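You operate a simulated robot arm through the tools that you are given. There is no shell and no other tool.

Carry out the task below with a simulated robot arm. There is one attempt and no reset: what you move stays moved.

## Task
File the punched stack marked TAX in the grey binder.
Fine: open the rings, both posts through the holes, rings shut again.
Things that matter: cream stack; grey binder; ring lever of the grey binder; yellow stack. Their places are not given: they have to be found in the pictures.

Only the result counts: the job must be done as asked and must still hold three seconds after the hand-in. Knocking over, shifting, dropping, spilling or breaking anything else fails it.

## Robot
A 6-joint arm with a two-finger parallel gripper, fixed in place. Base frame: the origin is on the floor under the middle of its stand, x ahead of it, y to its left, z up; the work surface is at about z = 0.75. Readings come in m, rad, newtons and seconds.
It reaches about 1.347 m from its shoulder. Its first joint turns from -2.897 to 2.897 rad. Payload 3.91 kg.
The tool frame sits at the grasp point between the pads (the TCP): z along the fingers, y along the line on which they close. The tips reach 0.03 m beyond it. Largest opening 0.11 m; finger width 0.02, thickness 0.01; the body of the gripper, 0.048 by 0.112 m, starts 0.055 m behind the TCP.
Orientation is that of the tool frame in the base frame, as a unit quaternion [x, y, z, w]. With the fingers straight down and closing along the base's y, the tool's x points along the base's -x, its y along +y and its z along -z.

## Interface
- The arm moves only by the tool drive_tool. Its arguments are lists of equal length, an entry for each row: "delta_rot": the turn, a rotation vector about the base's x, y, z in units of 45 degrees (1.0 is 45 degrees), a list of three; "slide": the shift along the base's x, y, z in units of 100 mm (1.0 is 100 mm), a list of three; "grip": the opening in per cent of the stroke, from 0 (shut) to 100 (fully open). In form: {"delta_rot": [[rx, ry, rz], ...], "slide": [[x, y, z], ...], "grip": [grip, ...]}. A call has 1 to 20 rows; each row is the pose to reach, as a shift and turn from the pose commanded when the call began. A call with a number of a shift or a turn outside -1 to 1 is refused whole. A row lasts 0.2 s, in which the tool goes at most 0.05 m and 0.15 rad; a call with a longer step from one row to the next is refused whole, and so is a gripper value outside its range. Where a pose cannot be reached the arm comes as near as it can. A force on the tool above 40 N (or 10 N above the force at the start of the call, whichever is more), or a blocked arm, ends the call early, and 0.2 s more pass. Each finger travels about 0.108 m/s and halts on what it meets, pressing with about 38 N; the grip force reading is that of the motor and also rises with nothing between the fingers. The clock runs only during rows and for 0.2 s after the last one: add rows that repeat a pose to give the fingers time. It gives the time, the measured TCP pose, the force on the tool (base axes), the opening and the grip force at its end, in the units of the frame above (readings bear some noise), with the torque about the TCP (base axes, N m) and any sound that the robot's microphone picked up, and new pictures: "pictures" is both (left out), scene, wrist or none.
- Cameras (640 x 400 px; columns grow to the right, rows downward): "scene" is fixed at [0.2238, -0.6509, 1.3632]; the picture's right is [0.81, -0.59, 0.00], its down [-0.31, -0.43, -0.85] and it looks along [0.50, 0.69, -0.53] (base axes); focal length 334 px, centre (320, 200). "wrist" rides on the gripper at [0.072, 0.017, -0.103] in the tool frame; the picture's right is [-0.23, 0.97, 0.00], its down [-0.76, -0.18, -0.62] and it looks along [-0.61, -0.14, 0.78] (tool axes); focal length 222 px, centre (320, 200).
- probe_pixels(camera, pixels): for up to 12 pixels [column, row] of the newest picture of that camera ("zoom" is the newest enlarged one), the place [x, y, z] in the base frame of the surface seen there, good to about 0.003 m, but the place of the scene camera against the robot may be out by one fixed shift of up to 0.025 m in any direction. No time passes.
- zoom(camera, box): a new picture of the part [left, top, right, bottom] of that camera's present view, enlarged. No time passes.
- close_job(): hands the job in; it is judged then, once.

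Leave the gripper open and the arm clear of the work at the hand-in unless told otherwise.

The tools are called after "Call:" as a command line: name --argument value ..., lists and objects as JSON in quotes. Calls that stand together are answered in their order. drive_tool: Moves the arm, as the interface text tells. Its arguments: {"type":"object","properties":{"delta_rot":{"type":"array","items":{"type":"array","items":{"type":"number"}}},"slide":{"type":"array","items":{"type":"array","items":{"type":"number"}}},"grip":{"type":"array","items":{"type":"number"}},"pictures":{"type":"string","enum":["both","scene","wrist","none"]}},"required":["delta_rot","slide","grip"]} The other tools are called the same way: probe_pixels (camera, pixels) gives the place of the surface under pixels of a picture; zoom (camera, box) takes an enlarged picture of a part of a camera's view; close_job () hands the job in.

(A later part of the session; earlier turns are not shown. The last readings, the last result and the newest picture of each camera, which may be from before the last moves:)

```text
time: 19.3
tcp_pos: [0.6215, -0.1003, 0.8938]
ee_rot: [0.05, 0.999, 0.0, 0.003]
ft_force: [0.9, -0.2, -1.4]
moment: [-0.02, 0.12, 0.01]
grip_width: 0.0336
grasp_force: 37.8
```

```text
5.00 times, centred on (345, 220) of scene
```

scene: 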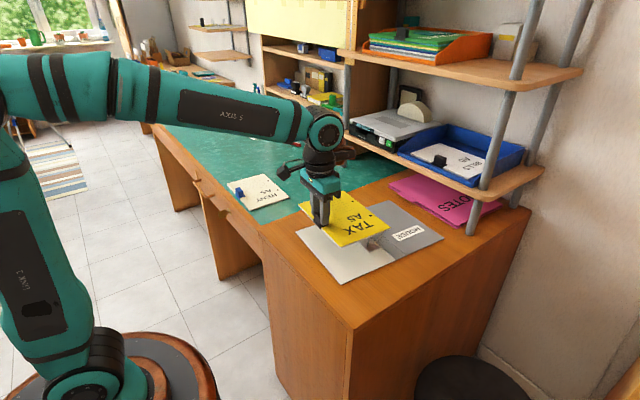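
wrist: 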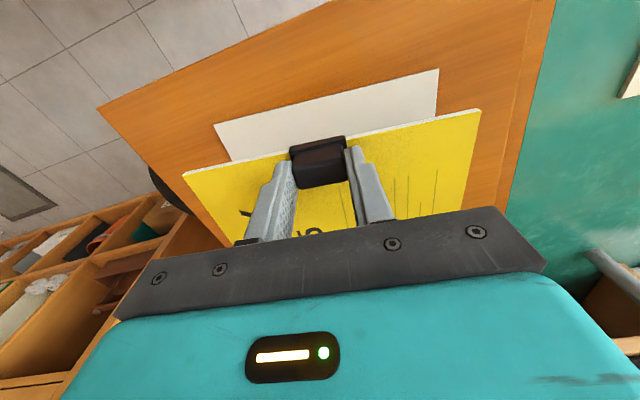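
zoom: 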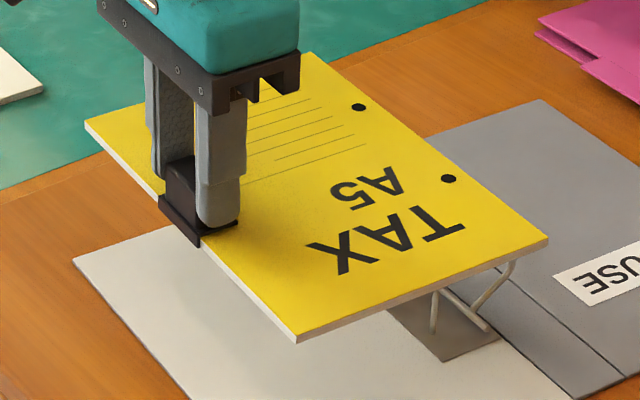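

The stack hangs level over the open posts, and its hole edge runs parallel to the binder's hinge. The holes are at zoom (358,107) and (449,179). Allowing for height, that matches the post pixels recorded earlier to within about half a pixel. I'll lower it to just above the post tops and check again.

Call:
drive_tool --delta_rot '[[0, 0, 0], [0, 0, 0], [0, 0, 0], [0, 0, 0], [0, 0, 0]]' --slide '[[0, 0, -0.15], [0, 0, -0.3], [0, 0, -0.45], [0, 0, -0.58], [0, 0, -0.58]]' --grip '[0, 0, 0, 0, 0]' --pictures "both"

Call:
zoom --camera "scene" --box '[325, 185, 405, 245]'

Call:
zoom --camera "scene" --box '[340, 205, 388, 235]'

```text
time: 20.5
tcp_pos: [0.6205, -0.1002, 0.8353]
ee_rot: [0.05, 0.999, 0.0, 0.003]
ft_force: [0.2, 0.0, -1.5]
moment: [0.02, 0.1, -0.01]
grip_width: 0.0335
grasp_force: 37.9
```

scene: 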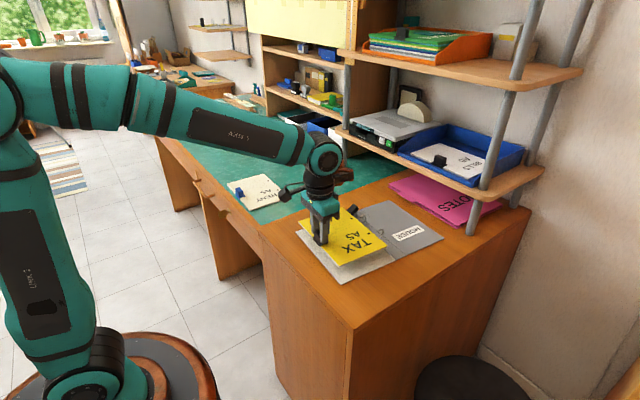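
wrist: 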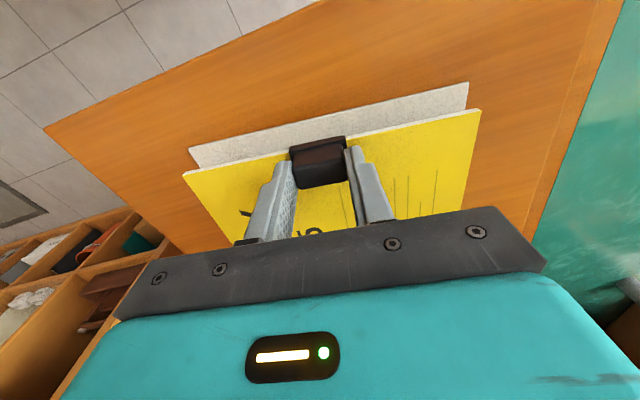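

```text
6.67 times, centred on (365, 215) of scene
```

zoom: 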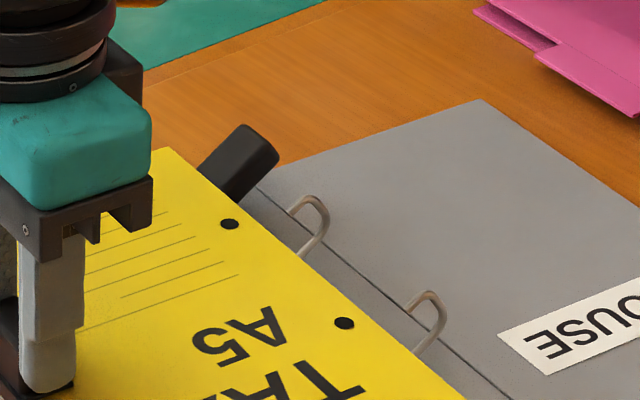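

```text
13.33 times, centred on (364, 220) of scene
```

zoom: 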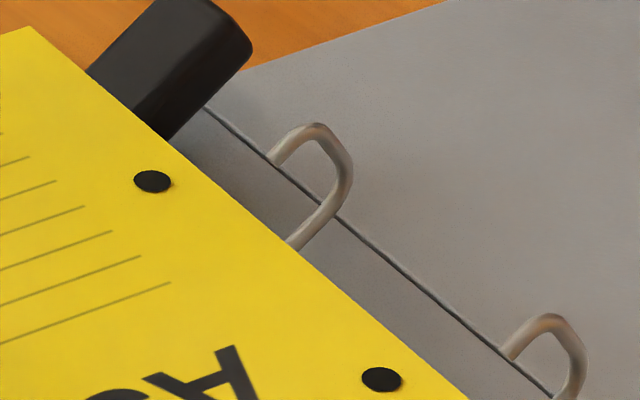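

The holes now appear at zoom (229,224) and (344,323), slightly high in the picture compared with where the posts should project. I'll probe the heights of the yellow surface and the grey cover to tell a height error from a sideways one.

Call:
probe_pixels --camera "scene" --pixels '[[354, 221], [356, 223], [358, 225], [360, 227], [362, 229], [364, 231], [366, 232.5], [349, 216], [346, 214], [352, 224], [356, 228], [362, 233]]'

Call:
probe_pixels --camera "scene" --pixels '[[380, 215], [385, 220], [390, 222], [395, 225], [400, 228], [405, 225], [410, 222], [400, 218], [395, 212], [390, 215], [405, 232], [385, 212]]'

Call:
probe_pixels --camera "wrist" --pixels '[[230, 180], [215, 170], [250, 172], [400, 150], [430, 145], [450, 140], [440, 170], [385, 145], [220, 200], [460, 130], [200, 150], [430, 105]]'

```text
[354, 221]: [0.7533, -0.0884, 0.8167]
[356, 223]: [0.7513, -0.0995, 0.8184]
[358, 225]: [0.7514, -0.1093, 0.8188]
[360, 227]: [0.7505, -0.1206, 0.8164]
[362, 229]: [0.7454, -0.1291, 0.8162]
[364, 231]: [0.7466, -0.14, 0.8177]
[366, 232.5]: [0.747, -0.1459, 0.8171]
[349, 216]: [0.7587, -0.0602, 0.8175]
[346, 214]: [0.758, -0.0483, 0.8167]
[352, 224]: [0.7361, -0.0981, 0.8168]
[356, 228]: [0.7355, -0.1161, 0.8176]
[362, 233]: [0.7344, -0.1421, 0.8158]
```

```text
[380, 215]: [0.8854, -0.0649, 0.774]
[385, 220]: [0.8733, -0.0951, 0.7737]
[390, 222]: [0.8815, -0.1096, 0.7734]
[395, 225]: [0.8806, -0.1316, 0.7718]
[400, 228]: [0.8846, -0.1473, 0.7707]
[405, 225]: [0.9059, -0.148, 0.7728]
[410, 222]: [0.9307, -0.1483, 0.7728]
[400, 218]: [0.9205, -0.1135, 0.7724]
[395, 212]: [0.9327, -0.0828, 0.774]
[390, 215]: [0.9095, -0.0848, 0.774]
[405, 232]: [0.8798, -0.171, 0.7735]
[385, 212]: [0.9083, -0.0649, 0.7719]
```

```text
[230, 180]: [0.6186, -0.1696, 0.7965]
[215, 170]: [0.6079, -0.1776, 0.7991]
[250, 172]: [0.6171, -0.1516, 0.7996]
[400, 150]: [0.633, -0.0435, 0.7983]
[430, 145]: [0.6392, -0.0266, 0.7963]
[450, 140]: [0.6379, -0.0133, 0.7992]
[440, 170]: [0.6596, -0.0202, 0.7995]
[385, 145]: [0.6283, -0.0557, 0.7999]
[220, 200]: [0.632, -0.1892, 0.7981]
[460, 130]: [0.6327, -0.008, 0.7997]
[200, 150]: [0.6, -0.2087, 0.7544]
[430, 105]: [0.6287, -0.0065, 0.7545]
```

The stack height agrees with the command: wrist readings give z≈0.7986 for its top, against 0.7995 expected. So the offset may be sideways, by up to 2–3 mm. I'll raise the stack so the scene camera can see the posts under it again and measure them more precisely.

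Call:
drive_tool --delta_rot '[[0, 0, 0], [0, 0, 0], [0, 0, 0], [0, 0, 0]]' --slide '[[0, 0, 0.3], [0, 0, 0.65], [0, 0, 1.0], [0, 0, 1.0]]' --grip '[0, 0, 0, 0]' --pictures "none"

Call:
drive_tool --delta_rot '[[0, 0, 0], [0, 0, 0], [0, 0, 0]]' --slide '[[0, 0, 0.2], [0, 0, 0.3], [0, 0, 0.3]]' --grip '[0, 0, 0]' --pictures "both"

Call:
zoom --camera "scene" --box '[325, 185, 405, 245]'

Call:
zoom --camera "scene" --box '[340, 215, 388, 245]'

```text
time: 21.5
tcp_pos: [0.6218, -0.1004, 0.9345]
ee_rot: [0.05, 0.999, 0.0, 0.003]
ft_force: [-0.1, 0.4, -1.9]
moment: [0.0, 0.1, 0.02]
grip_width: 0.0333
grasp_force: 38.1
```

```text
time: 22.3
tcp_pos: [0.6214, -0.0996, 0.9665]
ee_rot: [0.051, 0.999, 0.0, 0.003]
ft_force: [-0.4, 0.2, -2.1]
moment: [-0.03, 0.12, 0.03]
grip_width: 0.0333
grasp_force: 38.8
```

scene: 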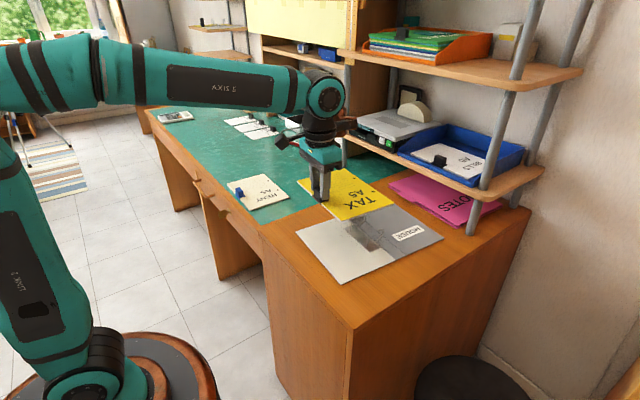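
wrist: 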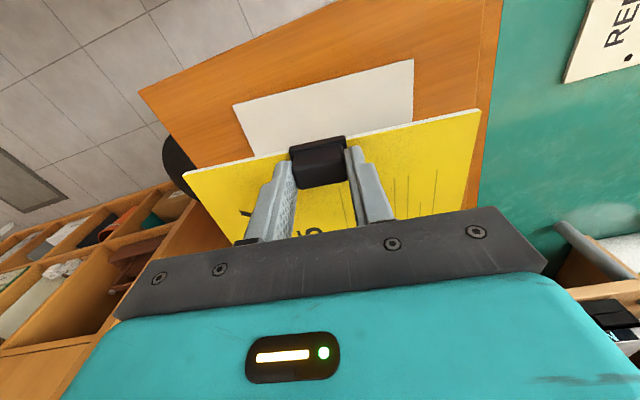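

```text
6.67 times, centred on (365, 215) of scene
```

zoom: 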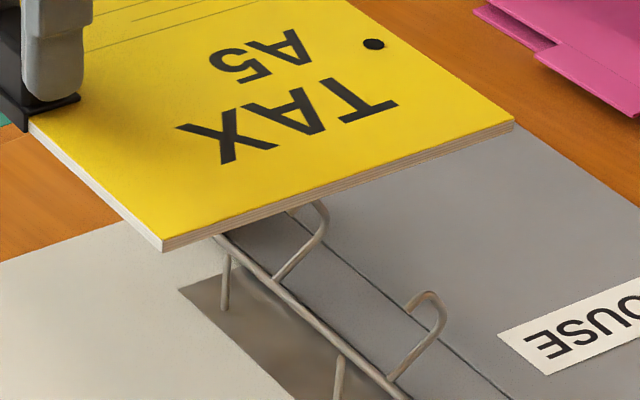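

```text
13.33 times, centred on (364, 230) of scene
```

zoom: 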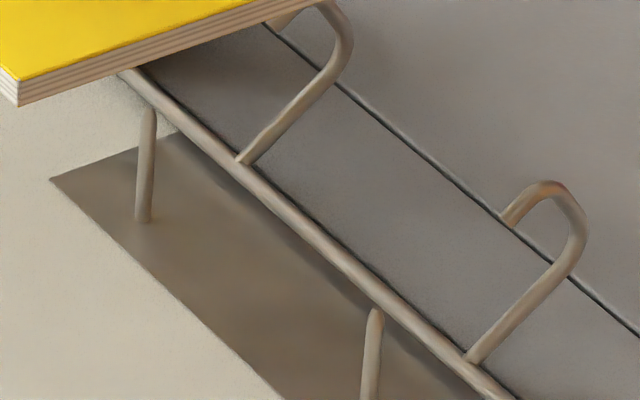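

The posts are visible under the raised stack, at zoom (150,108)→(143,218) and (376,310)→lower. Laterally they line up with the holes to within 0.1 px. To resolve the along-view direction I'll probe many points on both posts.

Call:
probe_pixels --camera "zoom" --pixels '[[149, 118], [148, 135], [147, 155], [146, 175], [145, 195], [144, 210], [375, 320], [374, 335], [373, 350], [372, 365], [371, 380], [370, 392]]'

Call:
probe_pixels --camera "zoom" --pixels '[[110, 200], [100, 180], [180, 260], [220, 290], [260, 330], [300, 370], [200, 200], [240, 250], [280, 290], [150, 240], [170, 180], [330, 350]]'

Call:
zoom --camera "scene" --box '[345, 225, 393, 255]'

```text
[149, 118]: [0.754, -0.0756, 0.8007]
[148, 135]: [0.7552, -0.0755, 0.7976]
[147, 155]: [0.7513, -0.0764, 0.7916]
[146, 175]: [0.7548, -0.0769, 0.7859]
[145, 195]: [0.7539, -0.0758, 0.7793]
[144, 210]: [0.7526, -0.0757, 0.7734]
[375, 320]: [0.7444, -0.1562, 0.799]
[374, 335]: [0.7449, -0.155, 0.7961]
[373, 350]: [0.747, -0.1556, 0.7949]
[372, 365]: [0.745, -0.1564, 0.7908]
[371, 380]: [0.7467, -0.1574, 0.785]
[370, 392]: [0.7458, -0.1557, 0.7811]
```

```text
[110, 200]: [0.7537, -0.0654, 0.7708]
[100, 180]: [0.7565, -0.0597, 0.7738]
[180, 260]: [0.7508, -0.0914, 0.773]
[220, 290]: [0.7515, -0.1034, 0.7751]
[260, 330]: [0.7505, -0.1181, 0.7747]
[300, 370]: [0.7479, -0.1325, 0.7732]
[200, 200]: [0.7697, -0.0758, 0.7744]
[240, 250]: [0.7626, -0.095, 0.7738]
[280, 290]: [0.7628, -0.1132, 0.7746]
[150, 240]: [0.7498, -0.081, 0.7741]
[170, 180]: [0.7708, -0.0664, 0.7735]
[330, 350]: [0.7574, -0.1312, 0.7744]
```

```text
13.33 times, centred on (369, 240) of scene
```

zoom: 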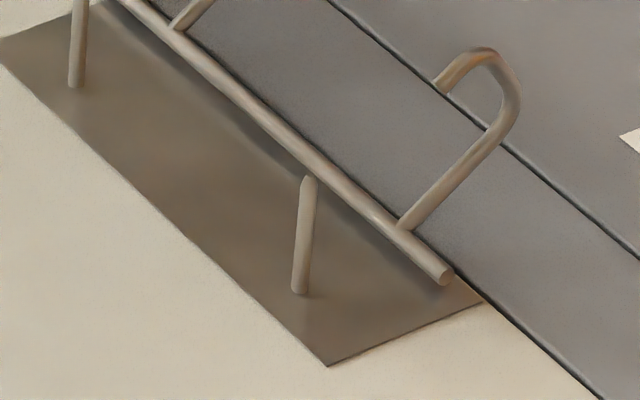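

Combining the post probes with the hole pixels, the holes sit about 1 mm too far along (+x,+y) relative to the posts. That is inside the tolerance of roughly 2 mm. I'll correct by (-0.8,-1.0) mm and lower the stack again to just above the posts.

Call:
drive_tool --delta_rot '[[0, 0, 0], [0, 0, 0], [0, 0, 0], [0, 0, 0]]' --slide '[[-0.008, -0.01, -0.3], [-0.008, -0.01, -0.65], [-0.008, -0.01, -1.0], [-0.008, -0.01, -1.0]]' --grip '[0, 0, 0, 0]' --pictures "none"

Call:
drive_tool --delta_rot '[[0, 0, 0], [0, 0, 0], [0, 0, 0], [0, 0, 0]]' --slide '[[0, 0, -0.15], [0, 0, -0.28], [0, 0, -0.34], [0, 0, -0.34]]' --grip '[0, 0, 0, 0]' --pictures "both"

Call:
zoom --camera "scene" --box '[340, 205, 388, 235]'

```text
time: 23.3
tcp_pos: [0.6211, -0.1015, 0.8666]
ee_rot: [0.05, 0.999, 0.0, 0.003]
ft_force: [0.0, -0.1, -1.2]
moment: [0.04, 0.09, -0.02]
grip_width: 0.0331
grasp_force: 38.4
```

```text
time: 24.3
tcp_pos: [0.6205, -0.1004, 0.8336]
ee_rot: [0.05, 0.999, 0.0, 0.003]
ft_force: [-0.8, -0.3, -1.6]
moment: [0.0, 0.07, -0.01]
grip_width: 0.0332
grasp_force: 38.3
```

scene: 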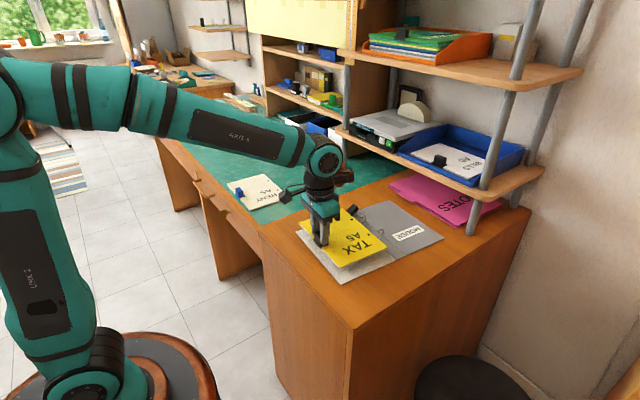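
wrist: 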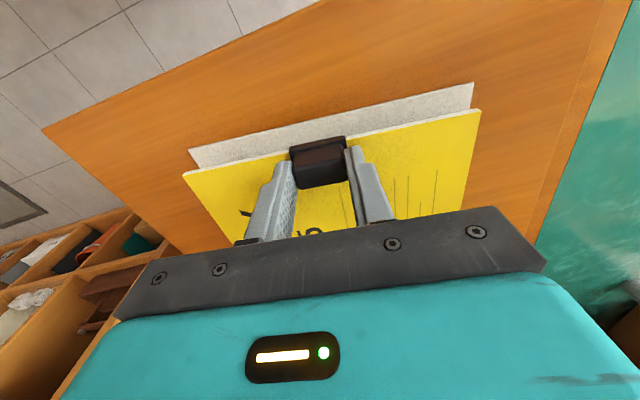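

```text
13.33 times, centred on (364, 220) of scene
```

zoom: 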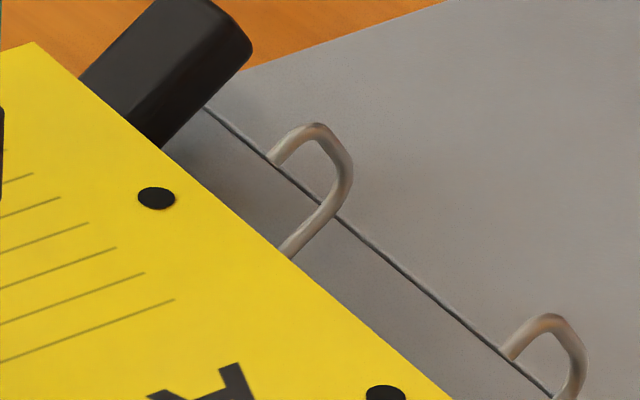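

The stack is just above the posts, with its bottom at about z 0.790 and the post tops at about 0.7845. I'll descend in small steps to z≈0.822 and watch for a contact force.

Call:
drive_tool --delta_rot '[[0, 0, 0], [0, 0, 0], [0, 0, 0], [0, 0, 0], [0, 0, 0], [0, 0, 0]]' --slide '[[0, 0, -0.02], [0, 0, -0.04], [0, 0, -0.06], [0, 0, -0.08], [0, 0, -0.1], [0, 0, -0.1]]' --grip '[0, 0, 0, 0, 0, 0]' --pictures "scene"

Call:
zoom --camera "scene" --box '[340, 210, 388, 240]'

```text
time: 25.7
tcp_pos: [0.621, -0.1014, 0.8227]
ee_rot: [0.051, 0.999, 0.0, 0.002]
ft_force: [-0.2, 0.2, -2.2]
moment: [-0.01, 0.11, -0.01]
grip_width: 0.0334
grasp_force: 37.8
```

scene: 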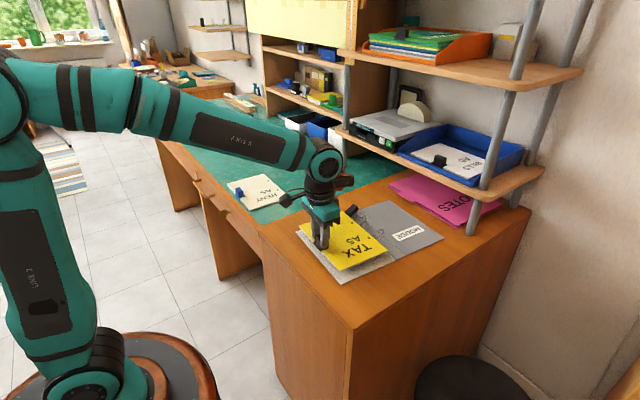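

```text
13.33 times, centred on (364, 225) of scene
```

zoom: 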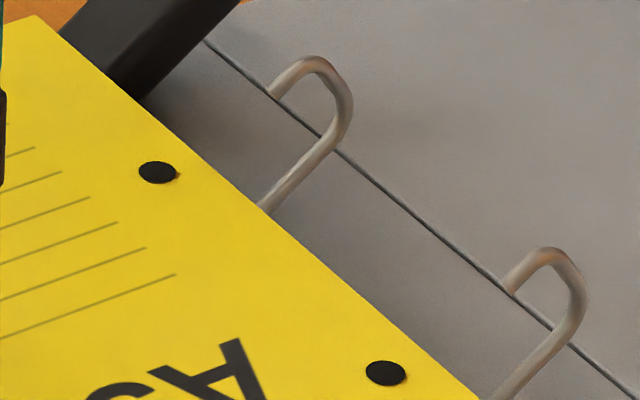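

The force is still only the stack's weight (about -2 N). The stack top should now be level with the post tips. I'll go another 8 mm and look for the tips in the holes.

Call:
drive_tool --delta_rot '[[0, 0, 0], [0, 0, 0], [0, 0, 0], [0, 0, 0], [0, 0, 0]]' --slide '[[0, 0, -0.02], [0, 0, -0.04], [0, 0, -0.06], [0, 0, -0.08], [0, 0, -0.08]]' --grip '[0, 0, 0, 0, 0]' --pictures "scene"

Call:
zoom --camera "scene" --box '[340, 215, 388, 245]'

```text
time: 26.9
tcp_pos: [0.6201, -0.1019, 0.8153]
ee_rot: [0.05, 0.999, -0.001, 0.003]
ft_force: [0.4, -0.2, -1.8]
moment: [0.0, 0.13, -0.03]
grip_width: 0.0335
grasp_force: 38.1
```

scene: 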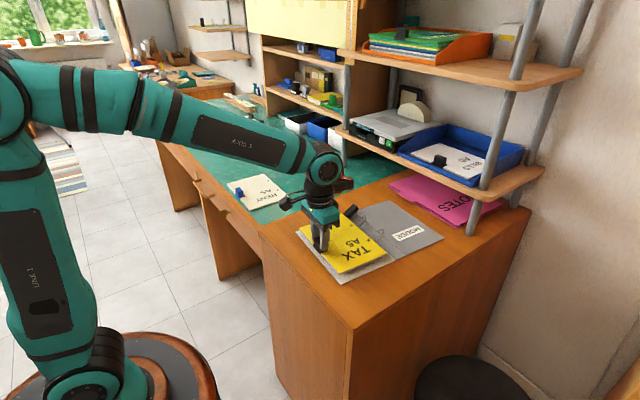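

```text
13.33 times, centred on (364, 230) of scene
```

zoom: 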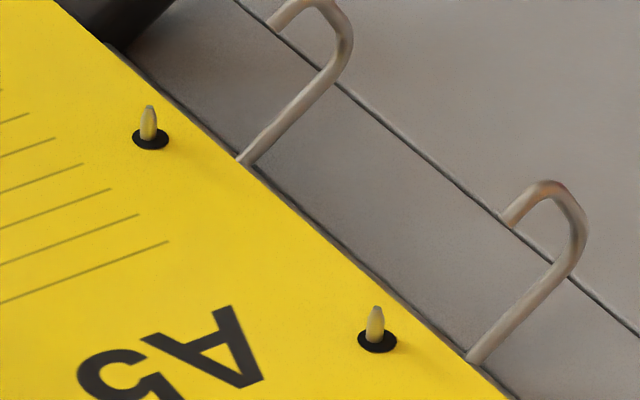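

Both post tips come up through the centre of both holes, at zoom (148,120) and (375,322). I'll lower the stack the rest of the way onto the binder, slowly.

Call:
drive_tool --delta_rot '[[0, 0, 0], [0, 0, 0], [0, 0, 0], [0, 0, 0], [0, 0, 0], [0, 0, 0], [0, 0, 0]]' --slide '[[0, 0, -0.03], [0, 0, -0.06], [0, 0, -0.09], [0, 0, -0.12], [0, 0, -0.14], [0, 0, -0.155], [0, 0, -0.155]]' --grip '[0, 0, 0, 0, 0, 0, 0]' --pictures "both"

Call:
zoom --camera "scene" --box '[300, 195, 412, 265]'

Call:
zoom --camera "scene" --box '[340, 215, 388, 245]'

```text
time: 28.5
tcp_pos: [0.6204, -0.1016, 0.7983]
ee_rot: [0.051, 0.999, -0.001, 0.002]
ft_force: [-0.4, -0.5, -1.2]
moment: [0.02, 0.06, 0.03]
grip_width: 0.0333
grasp_force: 37.8
```

scene: 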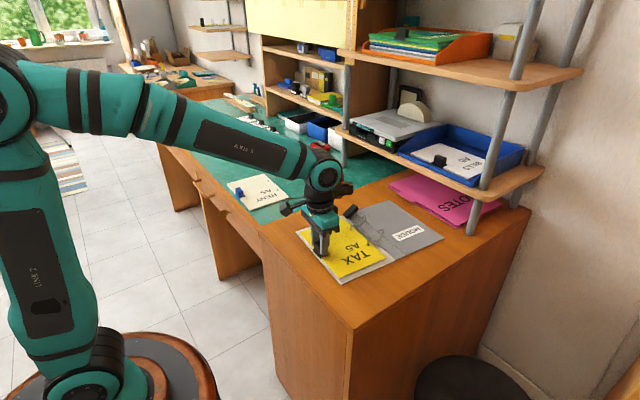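
wrist: 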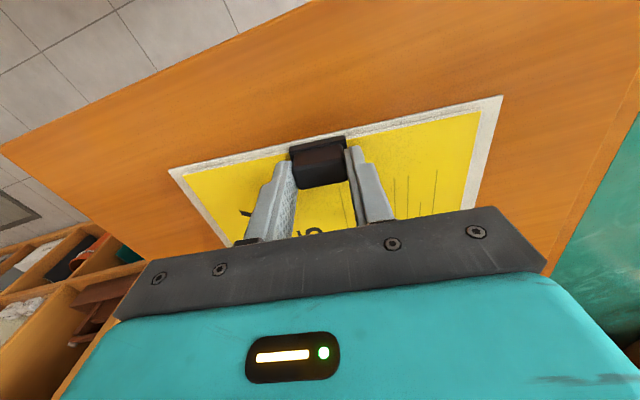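

```text
5.71 times, centred on (356, 230) of scene
```

zoom: 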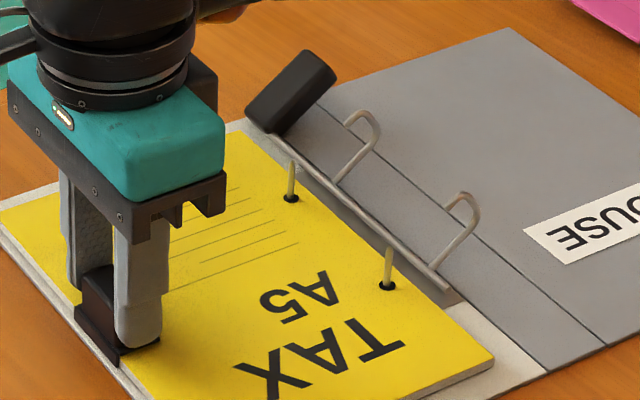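

```text
13.33 times, centred on (364, 230) of scene
```

zoom: 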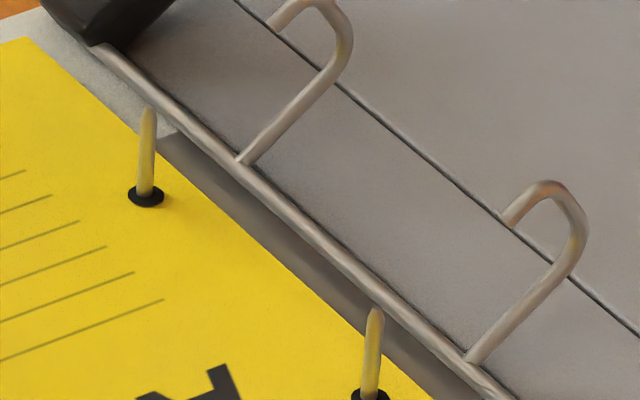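

The stack is nearly flat, with the posts fully through. I'll lower another 1.5 mm until I feel it rest.

Call:
drive_tool --delta_rot '[[0, 0, 0], [0, 0, 0], [0, 0, 0], [0, 0, 0]]' --slide '[[0, 0, -0.005], [0, 0, -0.01], [0, 0, -0.015], [0, 0, -0.015]]' --grip '[0, 0, 0, 0]' --pictures "none"

```text
time: 29.5
tcp_pos: [0.6201, -0.1013, 0.7977]
ee_rot: [0.051, 0.999, 0.0, 0.004]
ft_force: [0.5, -2.3, 8.2]
moment: [-0.15, -1.1, -0.05]
grip_width: 0.0333
grasp_force: 38.0
```

The stack touched down: 8 N upward, bearing on the hole edge. I'll back off 0.8 mm to unload, then open the gripper.

Call:
drive_tool --delta_rot '[[0, 0, 0], [0, 0, 0], [0, 0, 0], [0, 0, 0], [0, 0, 0], [0, 0, 0]]' --slide '[[0, 0, 0.008], [0, 0, 0.008], [0, 0, 0.008], [0, 0, 0.008], [0, 0, 0.008], [0, 0, 0.008]]' --grip '[0, 30, 45, 70, 100, 100]' --pictures "both"

Call:
zoom --camera "scene" --box '[300, 195, 412, 265]'

```text
time: 30.9
tcp_pos: [0.6199, -0.1008, 0.798]
ee_rot: [0.051, 0.999, -0.001, 0.002]
ft_force: [0.5, 0.0, 0.3]
moment: [-0.01, -0.05, 0.01]
grip_width: 0.1099
grasp_force: 0.1
```

scene: 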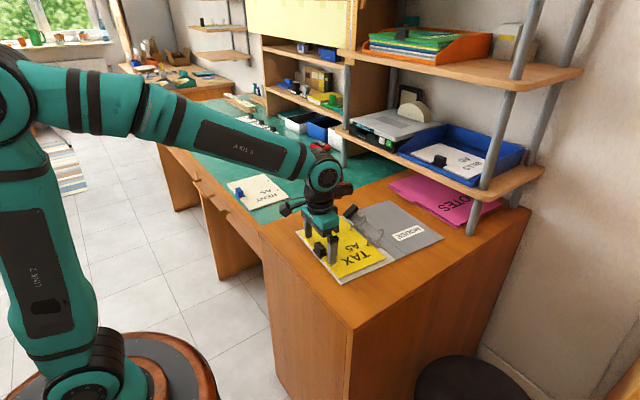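
wrist: 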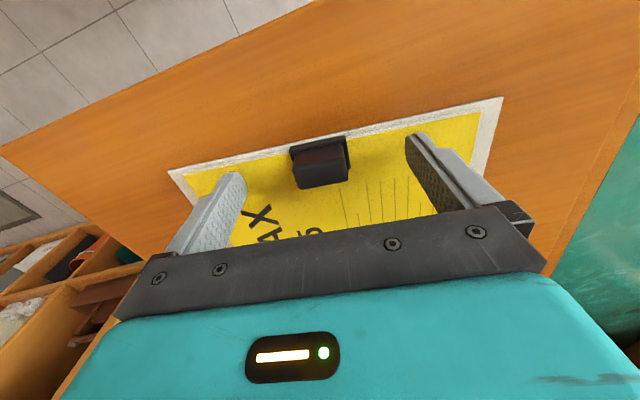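

```text
5.71 times, centred on (356, 230) of scene
```

zoom: 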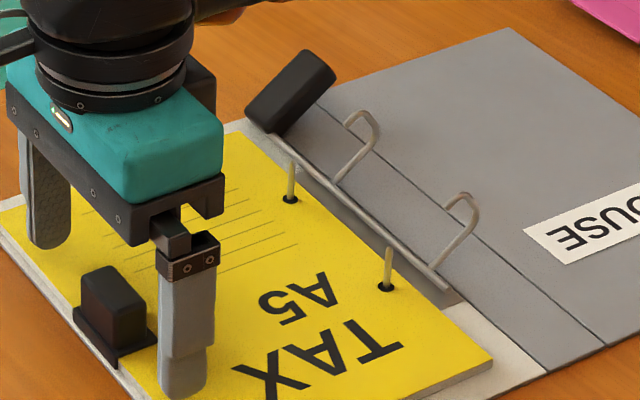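

The stack is released and lies flat with both posts through. I'll rise straight up and move toward the lever for a fresh look.

Call:
drive_tool --delta_rot '[[0, 0, 0], [0, 0, 0], [0, 0, 0], [0, 0, 0], [0, 0, 0]]' --slide '[[0, 0, 0.1], [0, 0, 0.3], [0, 0, 0.6], [0, 0, 0.9], [0, 0, 1.0]]' --grip '[100, 100, 100, 100, 100]' --pictures "none"

Call:
drive_tool --delta_rot '[[0, 0, 0], [0, 0, 0], [0, 0, 0], [0, 0, 0]]' --slide '[[0.4, 0.2, 0.1], [0.8, 0.4, 0.2], [1.0, 0.6, 0.2], [1.0, 0.6, 0.2]]' --grip '[60, 20, 0, 0]' --pictures "both"

Call:
zoom --camera "scene" --box '[300, 195, 412, 265]'

Call:
zoom --camera "wrist" --box '[160, 60, 400, 210]'

```text
time: 32.1
tcp_pos: [0.6205, -0.101, 0.8987]
ee_rot: [0.051, 0.999, 0.0, 0.003]
ft_force: [-0.2, -0.3, 0.2]
moment: [-0.04, 0.0, -0.02]
grip_width: 0.1099
grasp_force: 0.1
```

```text
time: 33.1
tcp_pos: [0.7208, -0.0408, 0.9152]
ee_rot: [0.05, 0.999, -0.001, 0.003]
ft_force: [0.4, 0.2, 0.2]
moment: [0.04, -0.01, 0.03]
grip_width: 0.0
grasp_force: 37.3
```

scene: 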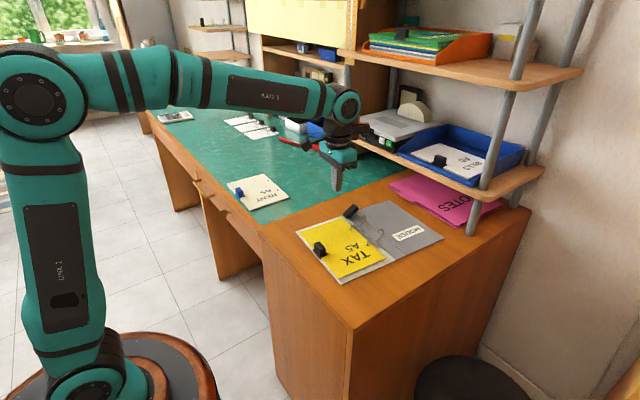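
wrist: 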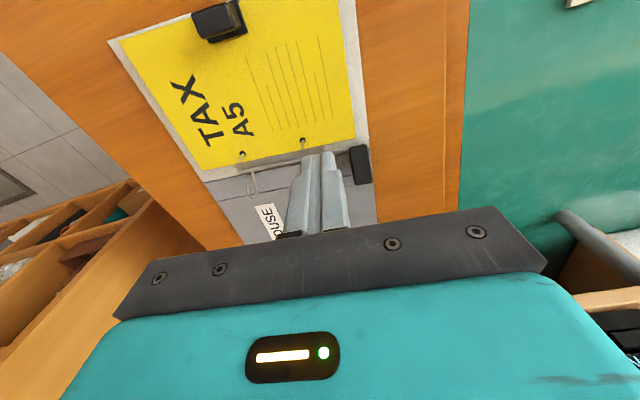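

```text
5.71 times, centred on (356, 230) of scene
```

zoom: 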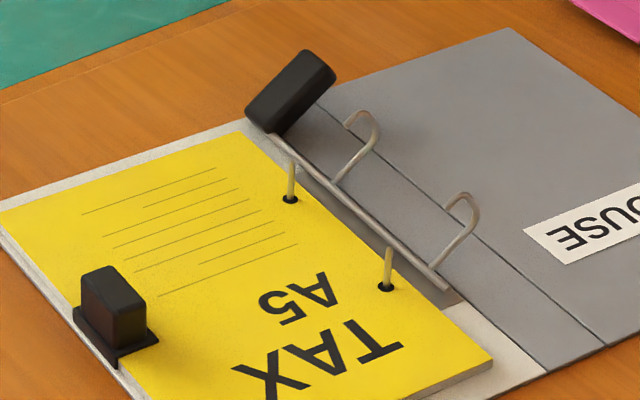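

```text
2.67 times, centred on (280, 135) of wrist
```

zoom: 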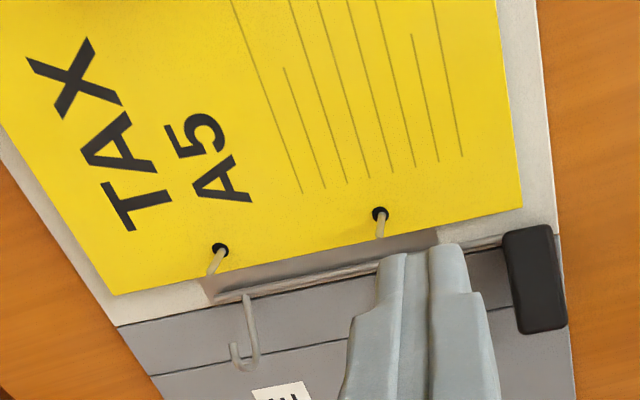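

The stack is well filed on the posts. Now I'll probe the opened lever knob at wrist (350–370, 145–185) to plan the closing push.

Call:
probe_pixels --camera "wrist" --pixels '[[352, 150], [363, 147], [358, 158], [355, 168], [365, 168], [360, 175], [358, 181], [368, 179], [360, 165], [353, 160], [362, 155], [366, 160]]'

Call:
probe_pixels --camera "scene" --pixels '[[345, 213], [349, 210], [353, 207], [350, 214], [354, 210], [357, 207], [343, 216], [347, 217]]'

```text
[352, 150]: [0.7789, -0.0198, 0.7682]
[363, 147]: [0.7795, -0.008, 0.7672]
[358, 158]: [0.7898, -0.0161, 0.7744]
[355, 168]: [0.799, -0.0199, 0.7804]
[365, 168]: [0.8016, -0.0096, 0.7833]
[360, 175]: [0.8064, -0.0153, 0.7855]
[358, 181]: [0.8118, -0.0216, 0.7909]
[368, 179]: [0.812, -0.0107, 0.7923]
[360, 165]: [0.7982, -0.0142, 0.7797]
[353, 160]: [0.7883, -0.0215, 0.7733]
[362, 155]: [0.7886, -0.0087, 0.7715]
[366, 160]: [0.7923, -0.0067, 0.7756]
```

```text
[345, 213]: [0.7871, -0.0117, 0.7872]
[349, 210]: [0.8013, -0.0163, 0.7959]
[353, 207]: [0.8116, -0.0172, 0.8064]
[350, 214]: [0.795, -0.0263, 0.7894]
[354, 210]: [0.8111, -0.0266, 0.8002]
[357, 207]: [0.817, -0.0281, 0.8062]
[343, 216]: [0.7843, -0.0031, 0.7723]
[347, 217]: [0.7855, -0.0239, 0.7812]
```

The knob's upper face runs from (0.779, z 0.768) to (0.812, z 0.791), so the lever leans about 55° toward +x. I'll go past it to x≈0.852 at height, then come down on its +x side with the fingers shut.

Call:
drive_tool --delta_rot '[[0, 0, 0], [0, 0, 0], [0, 0, 0], [0, 0, 0]]' --slide '[[0.35, 0.1, 0], [0.7, 0.2, 0], [1.0, 0.265, 0], [1.0, 0.265, 0]]' --grip '[0, 0, 0, 0]' --pictures "none"

Call:
drive_tool --delta_rot '[[0, 0, 0], [0, 0, 0], [0, 0, 0], [0, 0, 0]]' --slide '[[0.3, 0, -0.1], [0.32, 0, -0.4], [0.32, 0, -0.7], [0.32, 0, -0.7]]' --grip '[0, 0, 0, 0]' --pictures "both"

Call:
zoom --camera "scene" --box '[325, 185, 405, 245]'

```text
time: 34.1
tcp_pos: [0.8186, -0.0134, 0.9162]
ee_rot: [0.051, 0.999, -0.001, 0.003]
ft_force: [-0.3, -1.2, 0.0]
moment: [0.0, 0.03, 0.01]
grip_width: 0.0001
grasp_force: 37.3
```

```text
time: 35.1
tcp_pos: [0.8508, -0.016, 0.8482]
ee_rot: [0.051, 0.999, 0.0, 0.003]
ft_force: [0.8, 0.3, -0.2]
moment: [-0.01, -0.01, 0.01]
grip_width: 0.0
grasp_force: 37.9
```

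scene: 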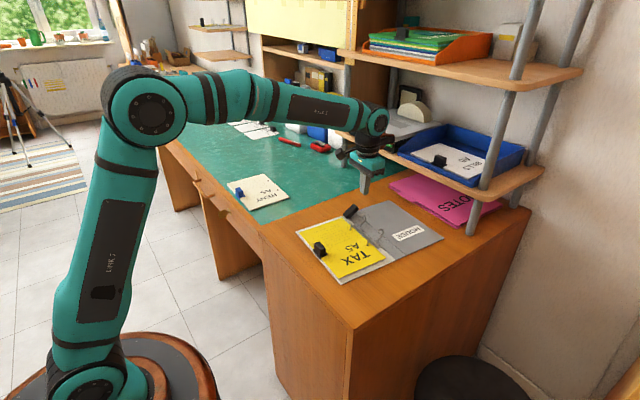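
wrist: 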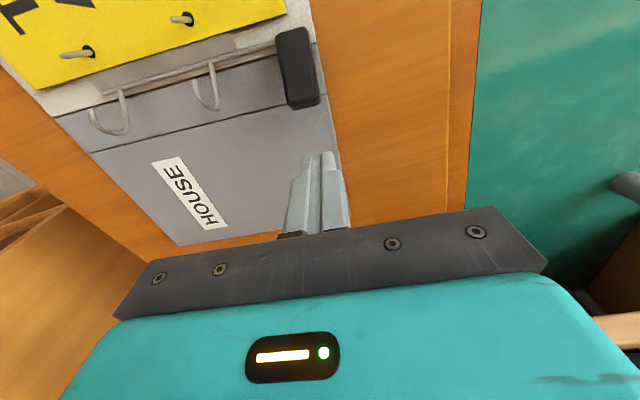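

```text
6.67 times, centred on (365, 215) of scene
```

zoom: 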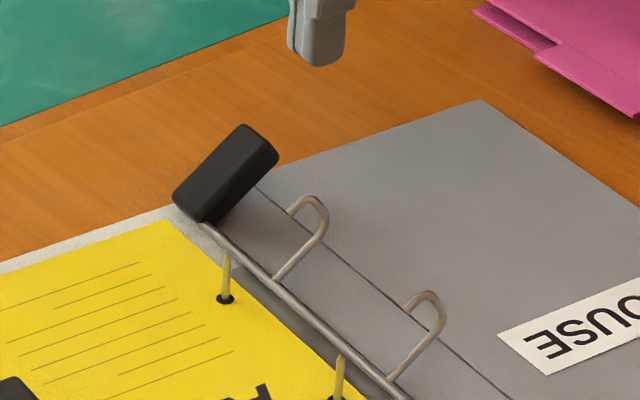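

The finger is beyond the lever on the +x side. I'll go down 52 mm, so the tip is near z≈0.767, below the knob's outer corner and clear of the cover.

Call:
drive_tool --delta_rot '[[0, 0, 0], [0, 0, 0], [0, 0, 0], [0, 0, 0]]' --slide '[[0, 0, -0.2], [0, 0, -0.4], [0, 0, -0.52], [0, 0, -0.52]]' --grip '[0, 0, 0, 0]' --pictures "both"

Call:
zoom --camera "scene" --box '[325, 185, 405, 245]'

Call:
zoom --camera "wrist" --box '[200, 60, 440, 210]'

```text
time: 36.1
tcp_pos: [0.8518, -0.0124, 0.7954]
ee_rot: [0.05, 0.999, -0.001, 0.003]
ft_force: [-0.4, 0.1, -0.3]
moment: [-0.01, -0.02, 0.02]
grip_width: 0.0001
grasp_force: 37.5
```

scene: 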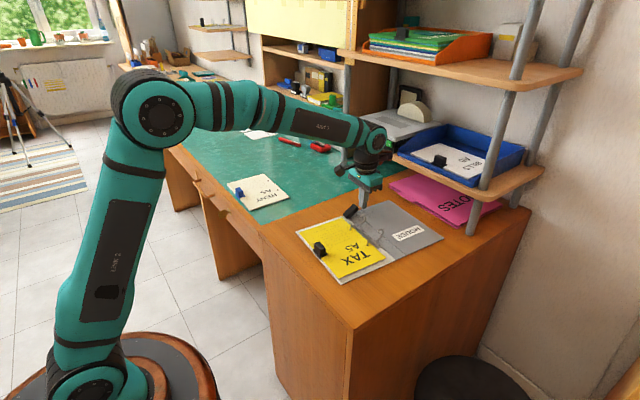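
wrist: 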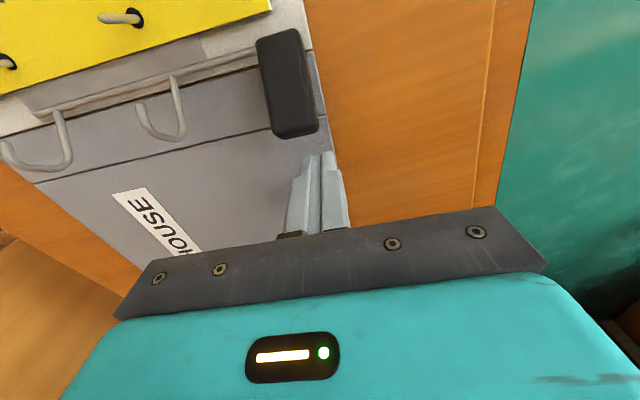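

```text
6.67 times, centred on (365, 215) of scene
```

zoom: 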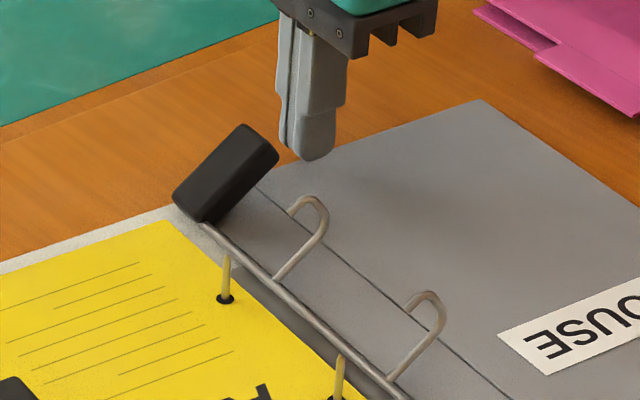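

```text
2.67 times, centred on (320, 135) of wrist
```

zoom: 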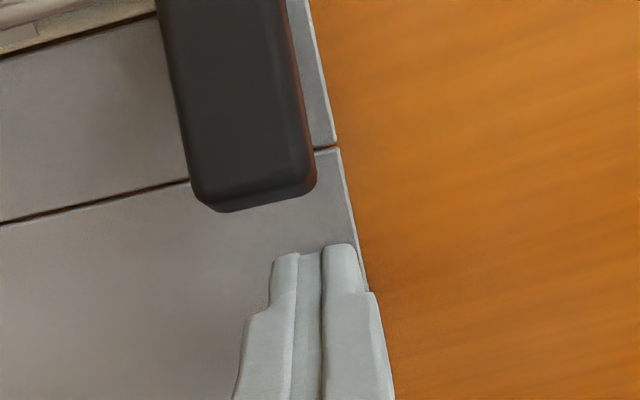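

The finger and knob are lined up in y to within about 2 mm, and contact is expected near TCP x≈0.832. I'll push slowly toward -x to swing the lever back up.

Call:
drive_tool --delta_rot '[[0, 0, 0], [0, 0, 0], [0, 0, 0], [0, 0, 0], [0, 0, 0], [0, 0, 0], [0, 0, 0], [0, 0, 0]]' --slide '[[-0.08, 0, 0], [-0.15, 0, 0], [-0.2, 0, 0], [-0.25, 0.005, 0], [-0.3, 0.01, 0], [-0.34, 0.015, 0], [-0.38, 0.02, 0], [-0.38, 0.02, 0]]' --grip '[0, 0, 0, 0, 0, 0, 0, 0]' --pictures "both"

Call:
zoom --camera "scene" --box '[325, 185, 405, 245]'

```text
time: 37.9
tcp_pos: [0.8135, -0.0113, 0.7949]
ee_rot: [0.051, 0.999, 0.0, 0.003]
ft_force: [-0.2, 0.1, 0.2]
moment: [-0.02, -0.01, -0.03]
grip_width: 0.0
grasp_force: 37.2
```

scene: 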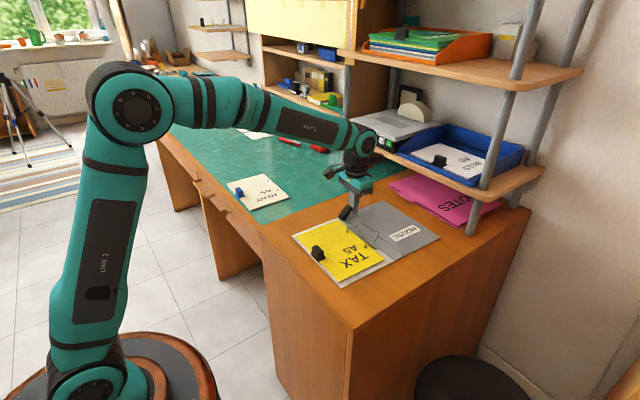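
wrist: 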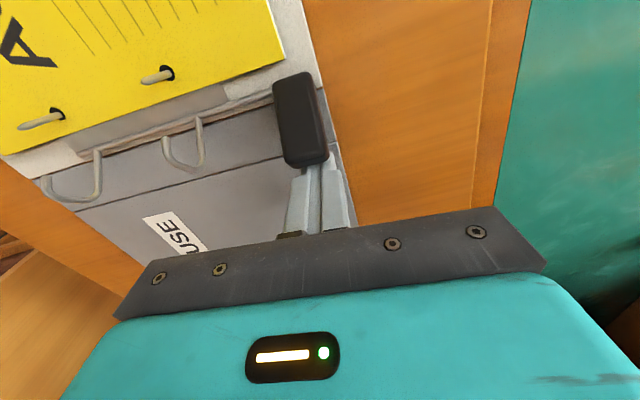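

```text
6.67 times, centred on (365, 215) of scene
```

zoom: 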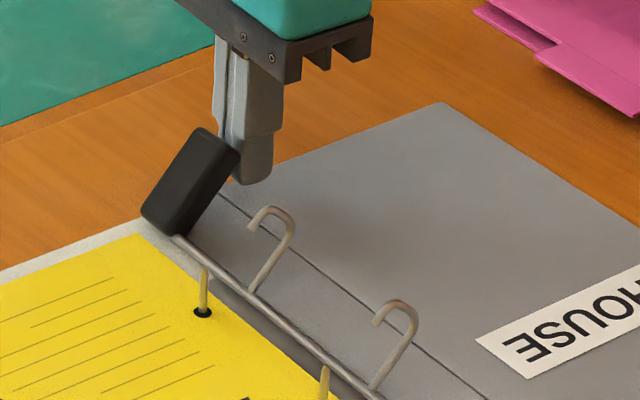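

The lever is turning upright, but the binder slid a few mm: the cover corner moved from zoom (480,100) to (441,101). The leverage was poor while the lever lay low. Leverage is better now, so I'll continue with a short, slow push and check again.

Call:
drive_tool --delta_rot '[[0, 0, 0], [0, 0, 0], [0, 0, 0], [0, 0, 0], [0, 0, 0]]' --slide '[[-0.02, 0, 0.01], [-0.04, 0, 0.02], [-0.06, 0, 0.03], [-0.08, 0.0, 0.04], [-0.08, 0.0, 0.04]]' --grip '[0, 0, 0, 0, 0]' --pictures "both"

Call:
zoom --camera "scene" --box '[325, 185, 405, 245]'

```text
time: 39.1
tcp_pos: [0.8059, -0.0116, 0.8]
ee_rot: [0.051, 0.999, -0.001, 0.002]
ft_force: [0.8, 0.9, 0.1]
moment: [-0.01, -0.02, 0.01]
grip_width: 0.0
grasp_force: 37.7
```

scene: 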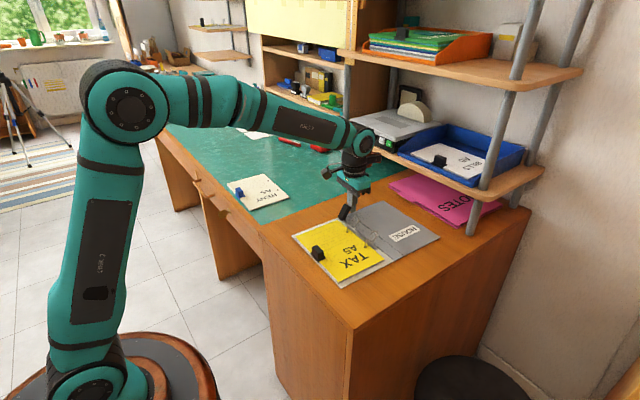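
wrist: 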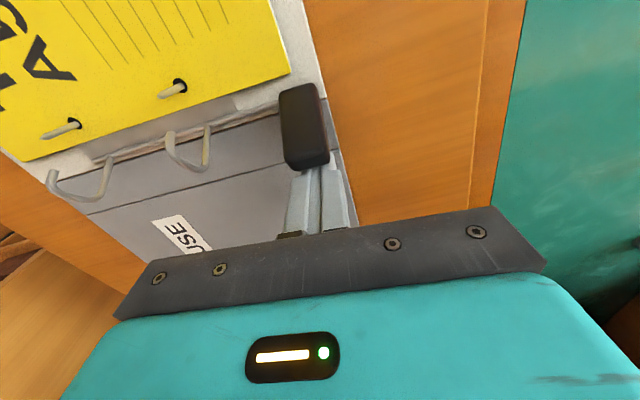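

```text
6.67 times, centred on (365, 215) of scene
```

zoom: 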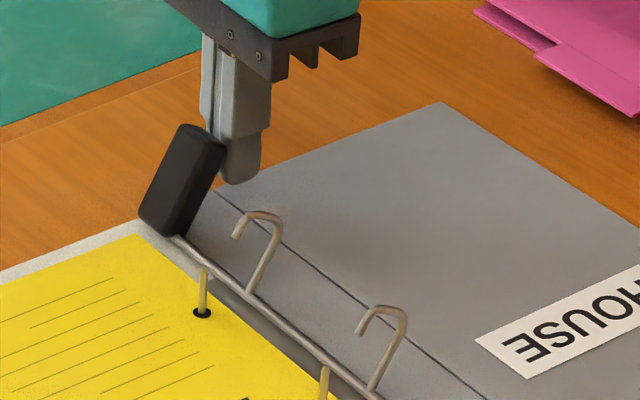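

The binder stayed put this time and the lever is at about 25°. I'll push another 9 mm.

Call:
drive_tool --delta_rot '[[0, 0, 0], [0, 0, 0], [0, 0, 0], [0, 0, 0], [0, 0, 0], [0, 0, 0]]' --slide '[[-0.02, 0, 0], [-0.04, 0, 0], [-0.06, 0, 0.01], [-0.08, 0.0, 0.02], [-0.1, 0.0, 0.03], [-0.1, 0.0, 0.03]]' --grip '[0, 0, 0, 0, 0, 0]' --pictures "scene"

Call:
zoom --camera "scene" --box '[325, 185, 405, 245]'

```text
time: 40.5
tcp_pos: [0.7972, -0.0117, 0.803]
ee_rot: [0.051, 0.999, -0.001, 0.002]
ft_force: [-0.5, -0.4, -0.2]
moment: [0.02, 0.01, -0.01]
grip_width: 0.0
grasp_force: 37.7
```

scene: 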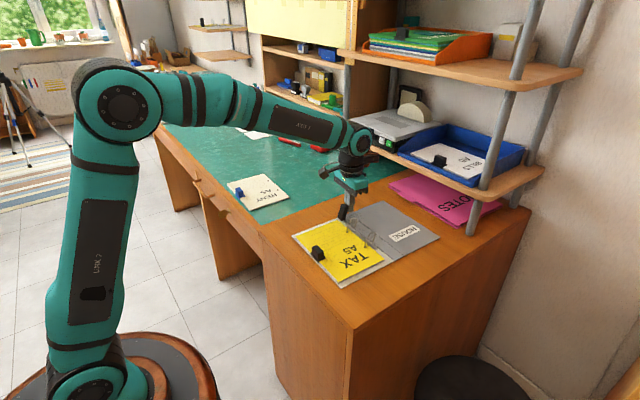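

```text
6.67 times, centred on (365, 215) of scene
```

zoom: 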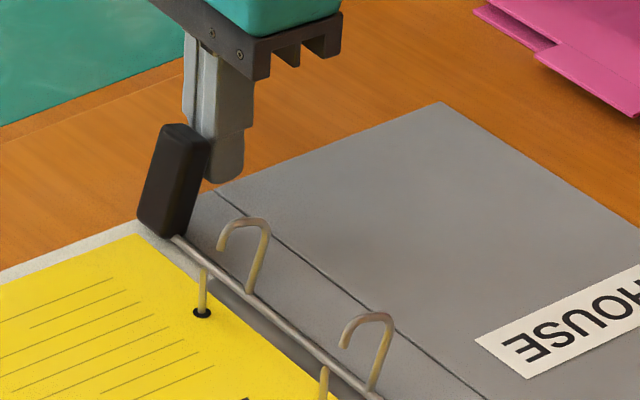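

The binder is still and the arch tips are approaching the posts. I'll push another 7 mm in small steps.

Call:
drive_tool --delta_rot '[[0, 0, 0], [0, 0, 0], [0, 0, 0], [0, 0, 0], [0, 0, 0], [0, 0, 0]]' --slide '[[-0.015, 0, 0], [-0.03, 0, 0], [-0.045, 0, 0], [-0.06, 0.0, 0], [-0.07, 0.0, 0], [-0.07, 0.0, 0]]' --grip '[0, 0, 0, 0, 0, 0]' --pictures "scene"

Call:
zoom --camera "scene" --box '[325, 185, 405, 245]'

```text
time: 42.0
tcp_pos: [0.7905, -0.0119, 0.8052]
ee_rot: [0.05, 0.999, 0.0, 0.005]
ft_force: [3.3, 5.5, 9.2]
moment: [-0.09, 0.12, -0.03]
grip_width: 0.0
grasp_force: 38.1
stopped in row 6: the force on the tool passed its limit at 41 N (the readings are from after the stop); the commanded pose is now the measured one
```

scene: 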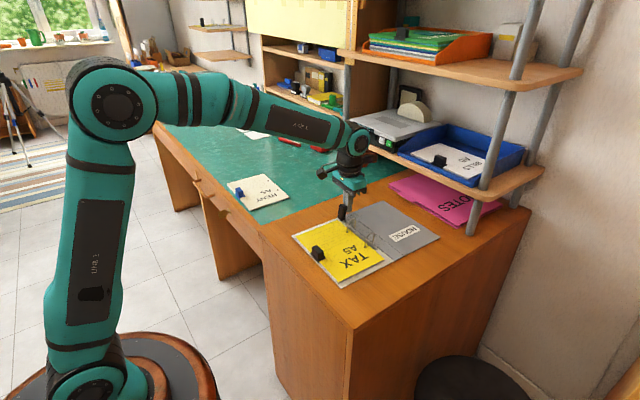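

```text
6.67 times, centred on (365, 215) of scene
```

zoom: 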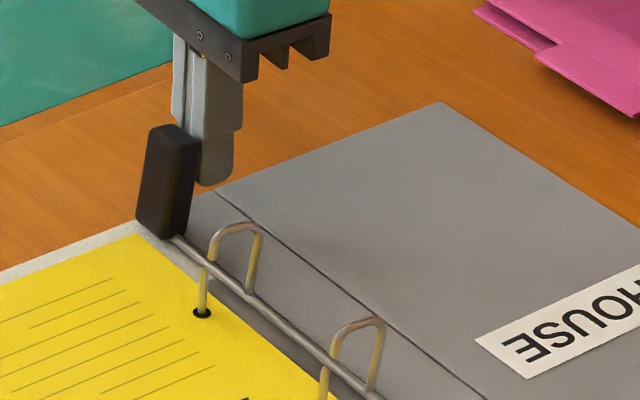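

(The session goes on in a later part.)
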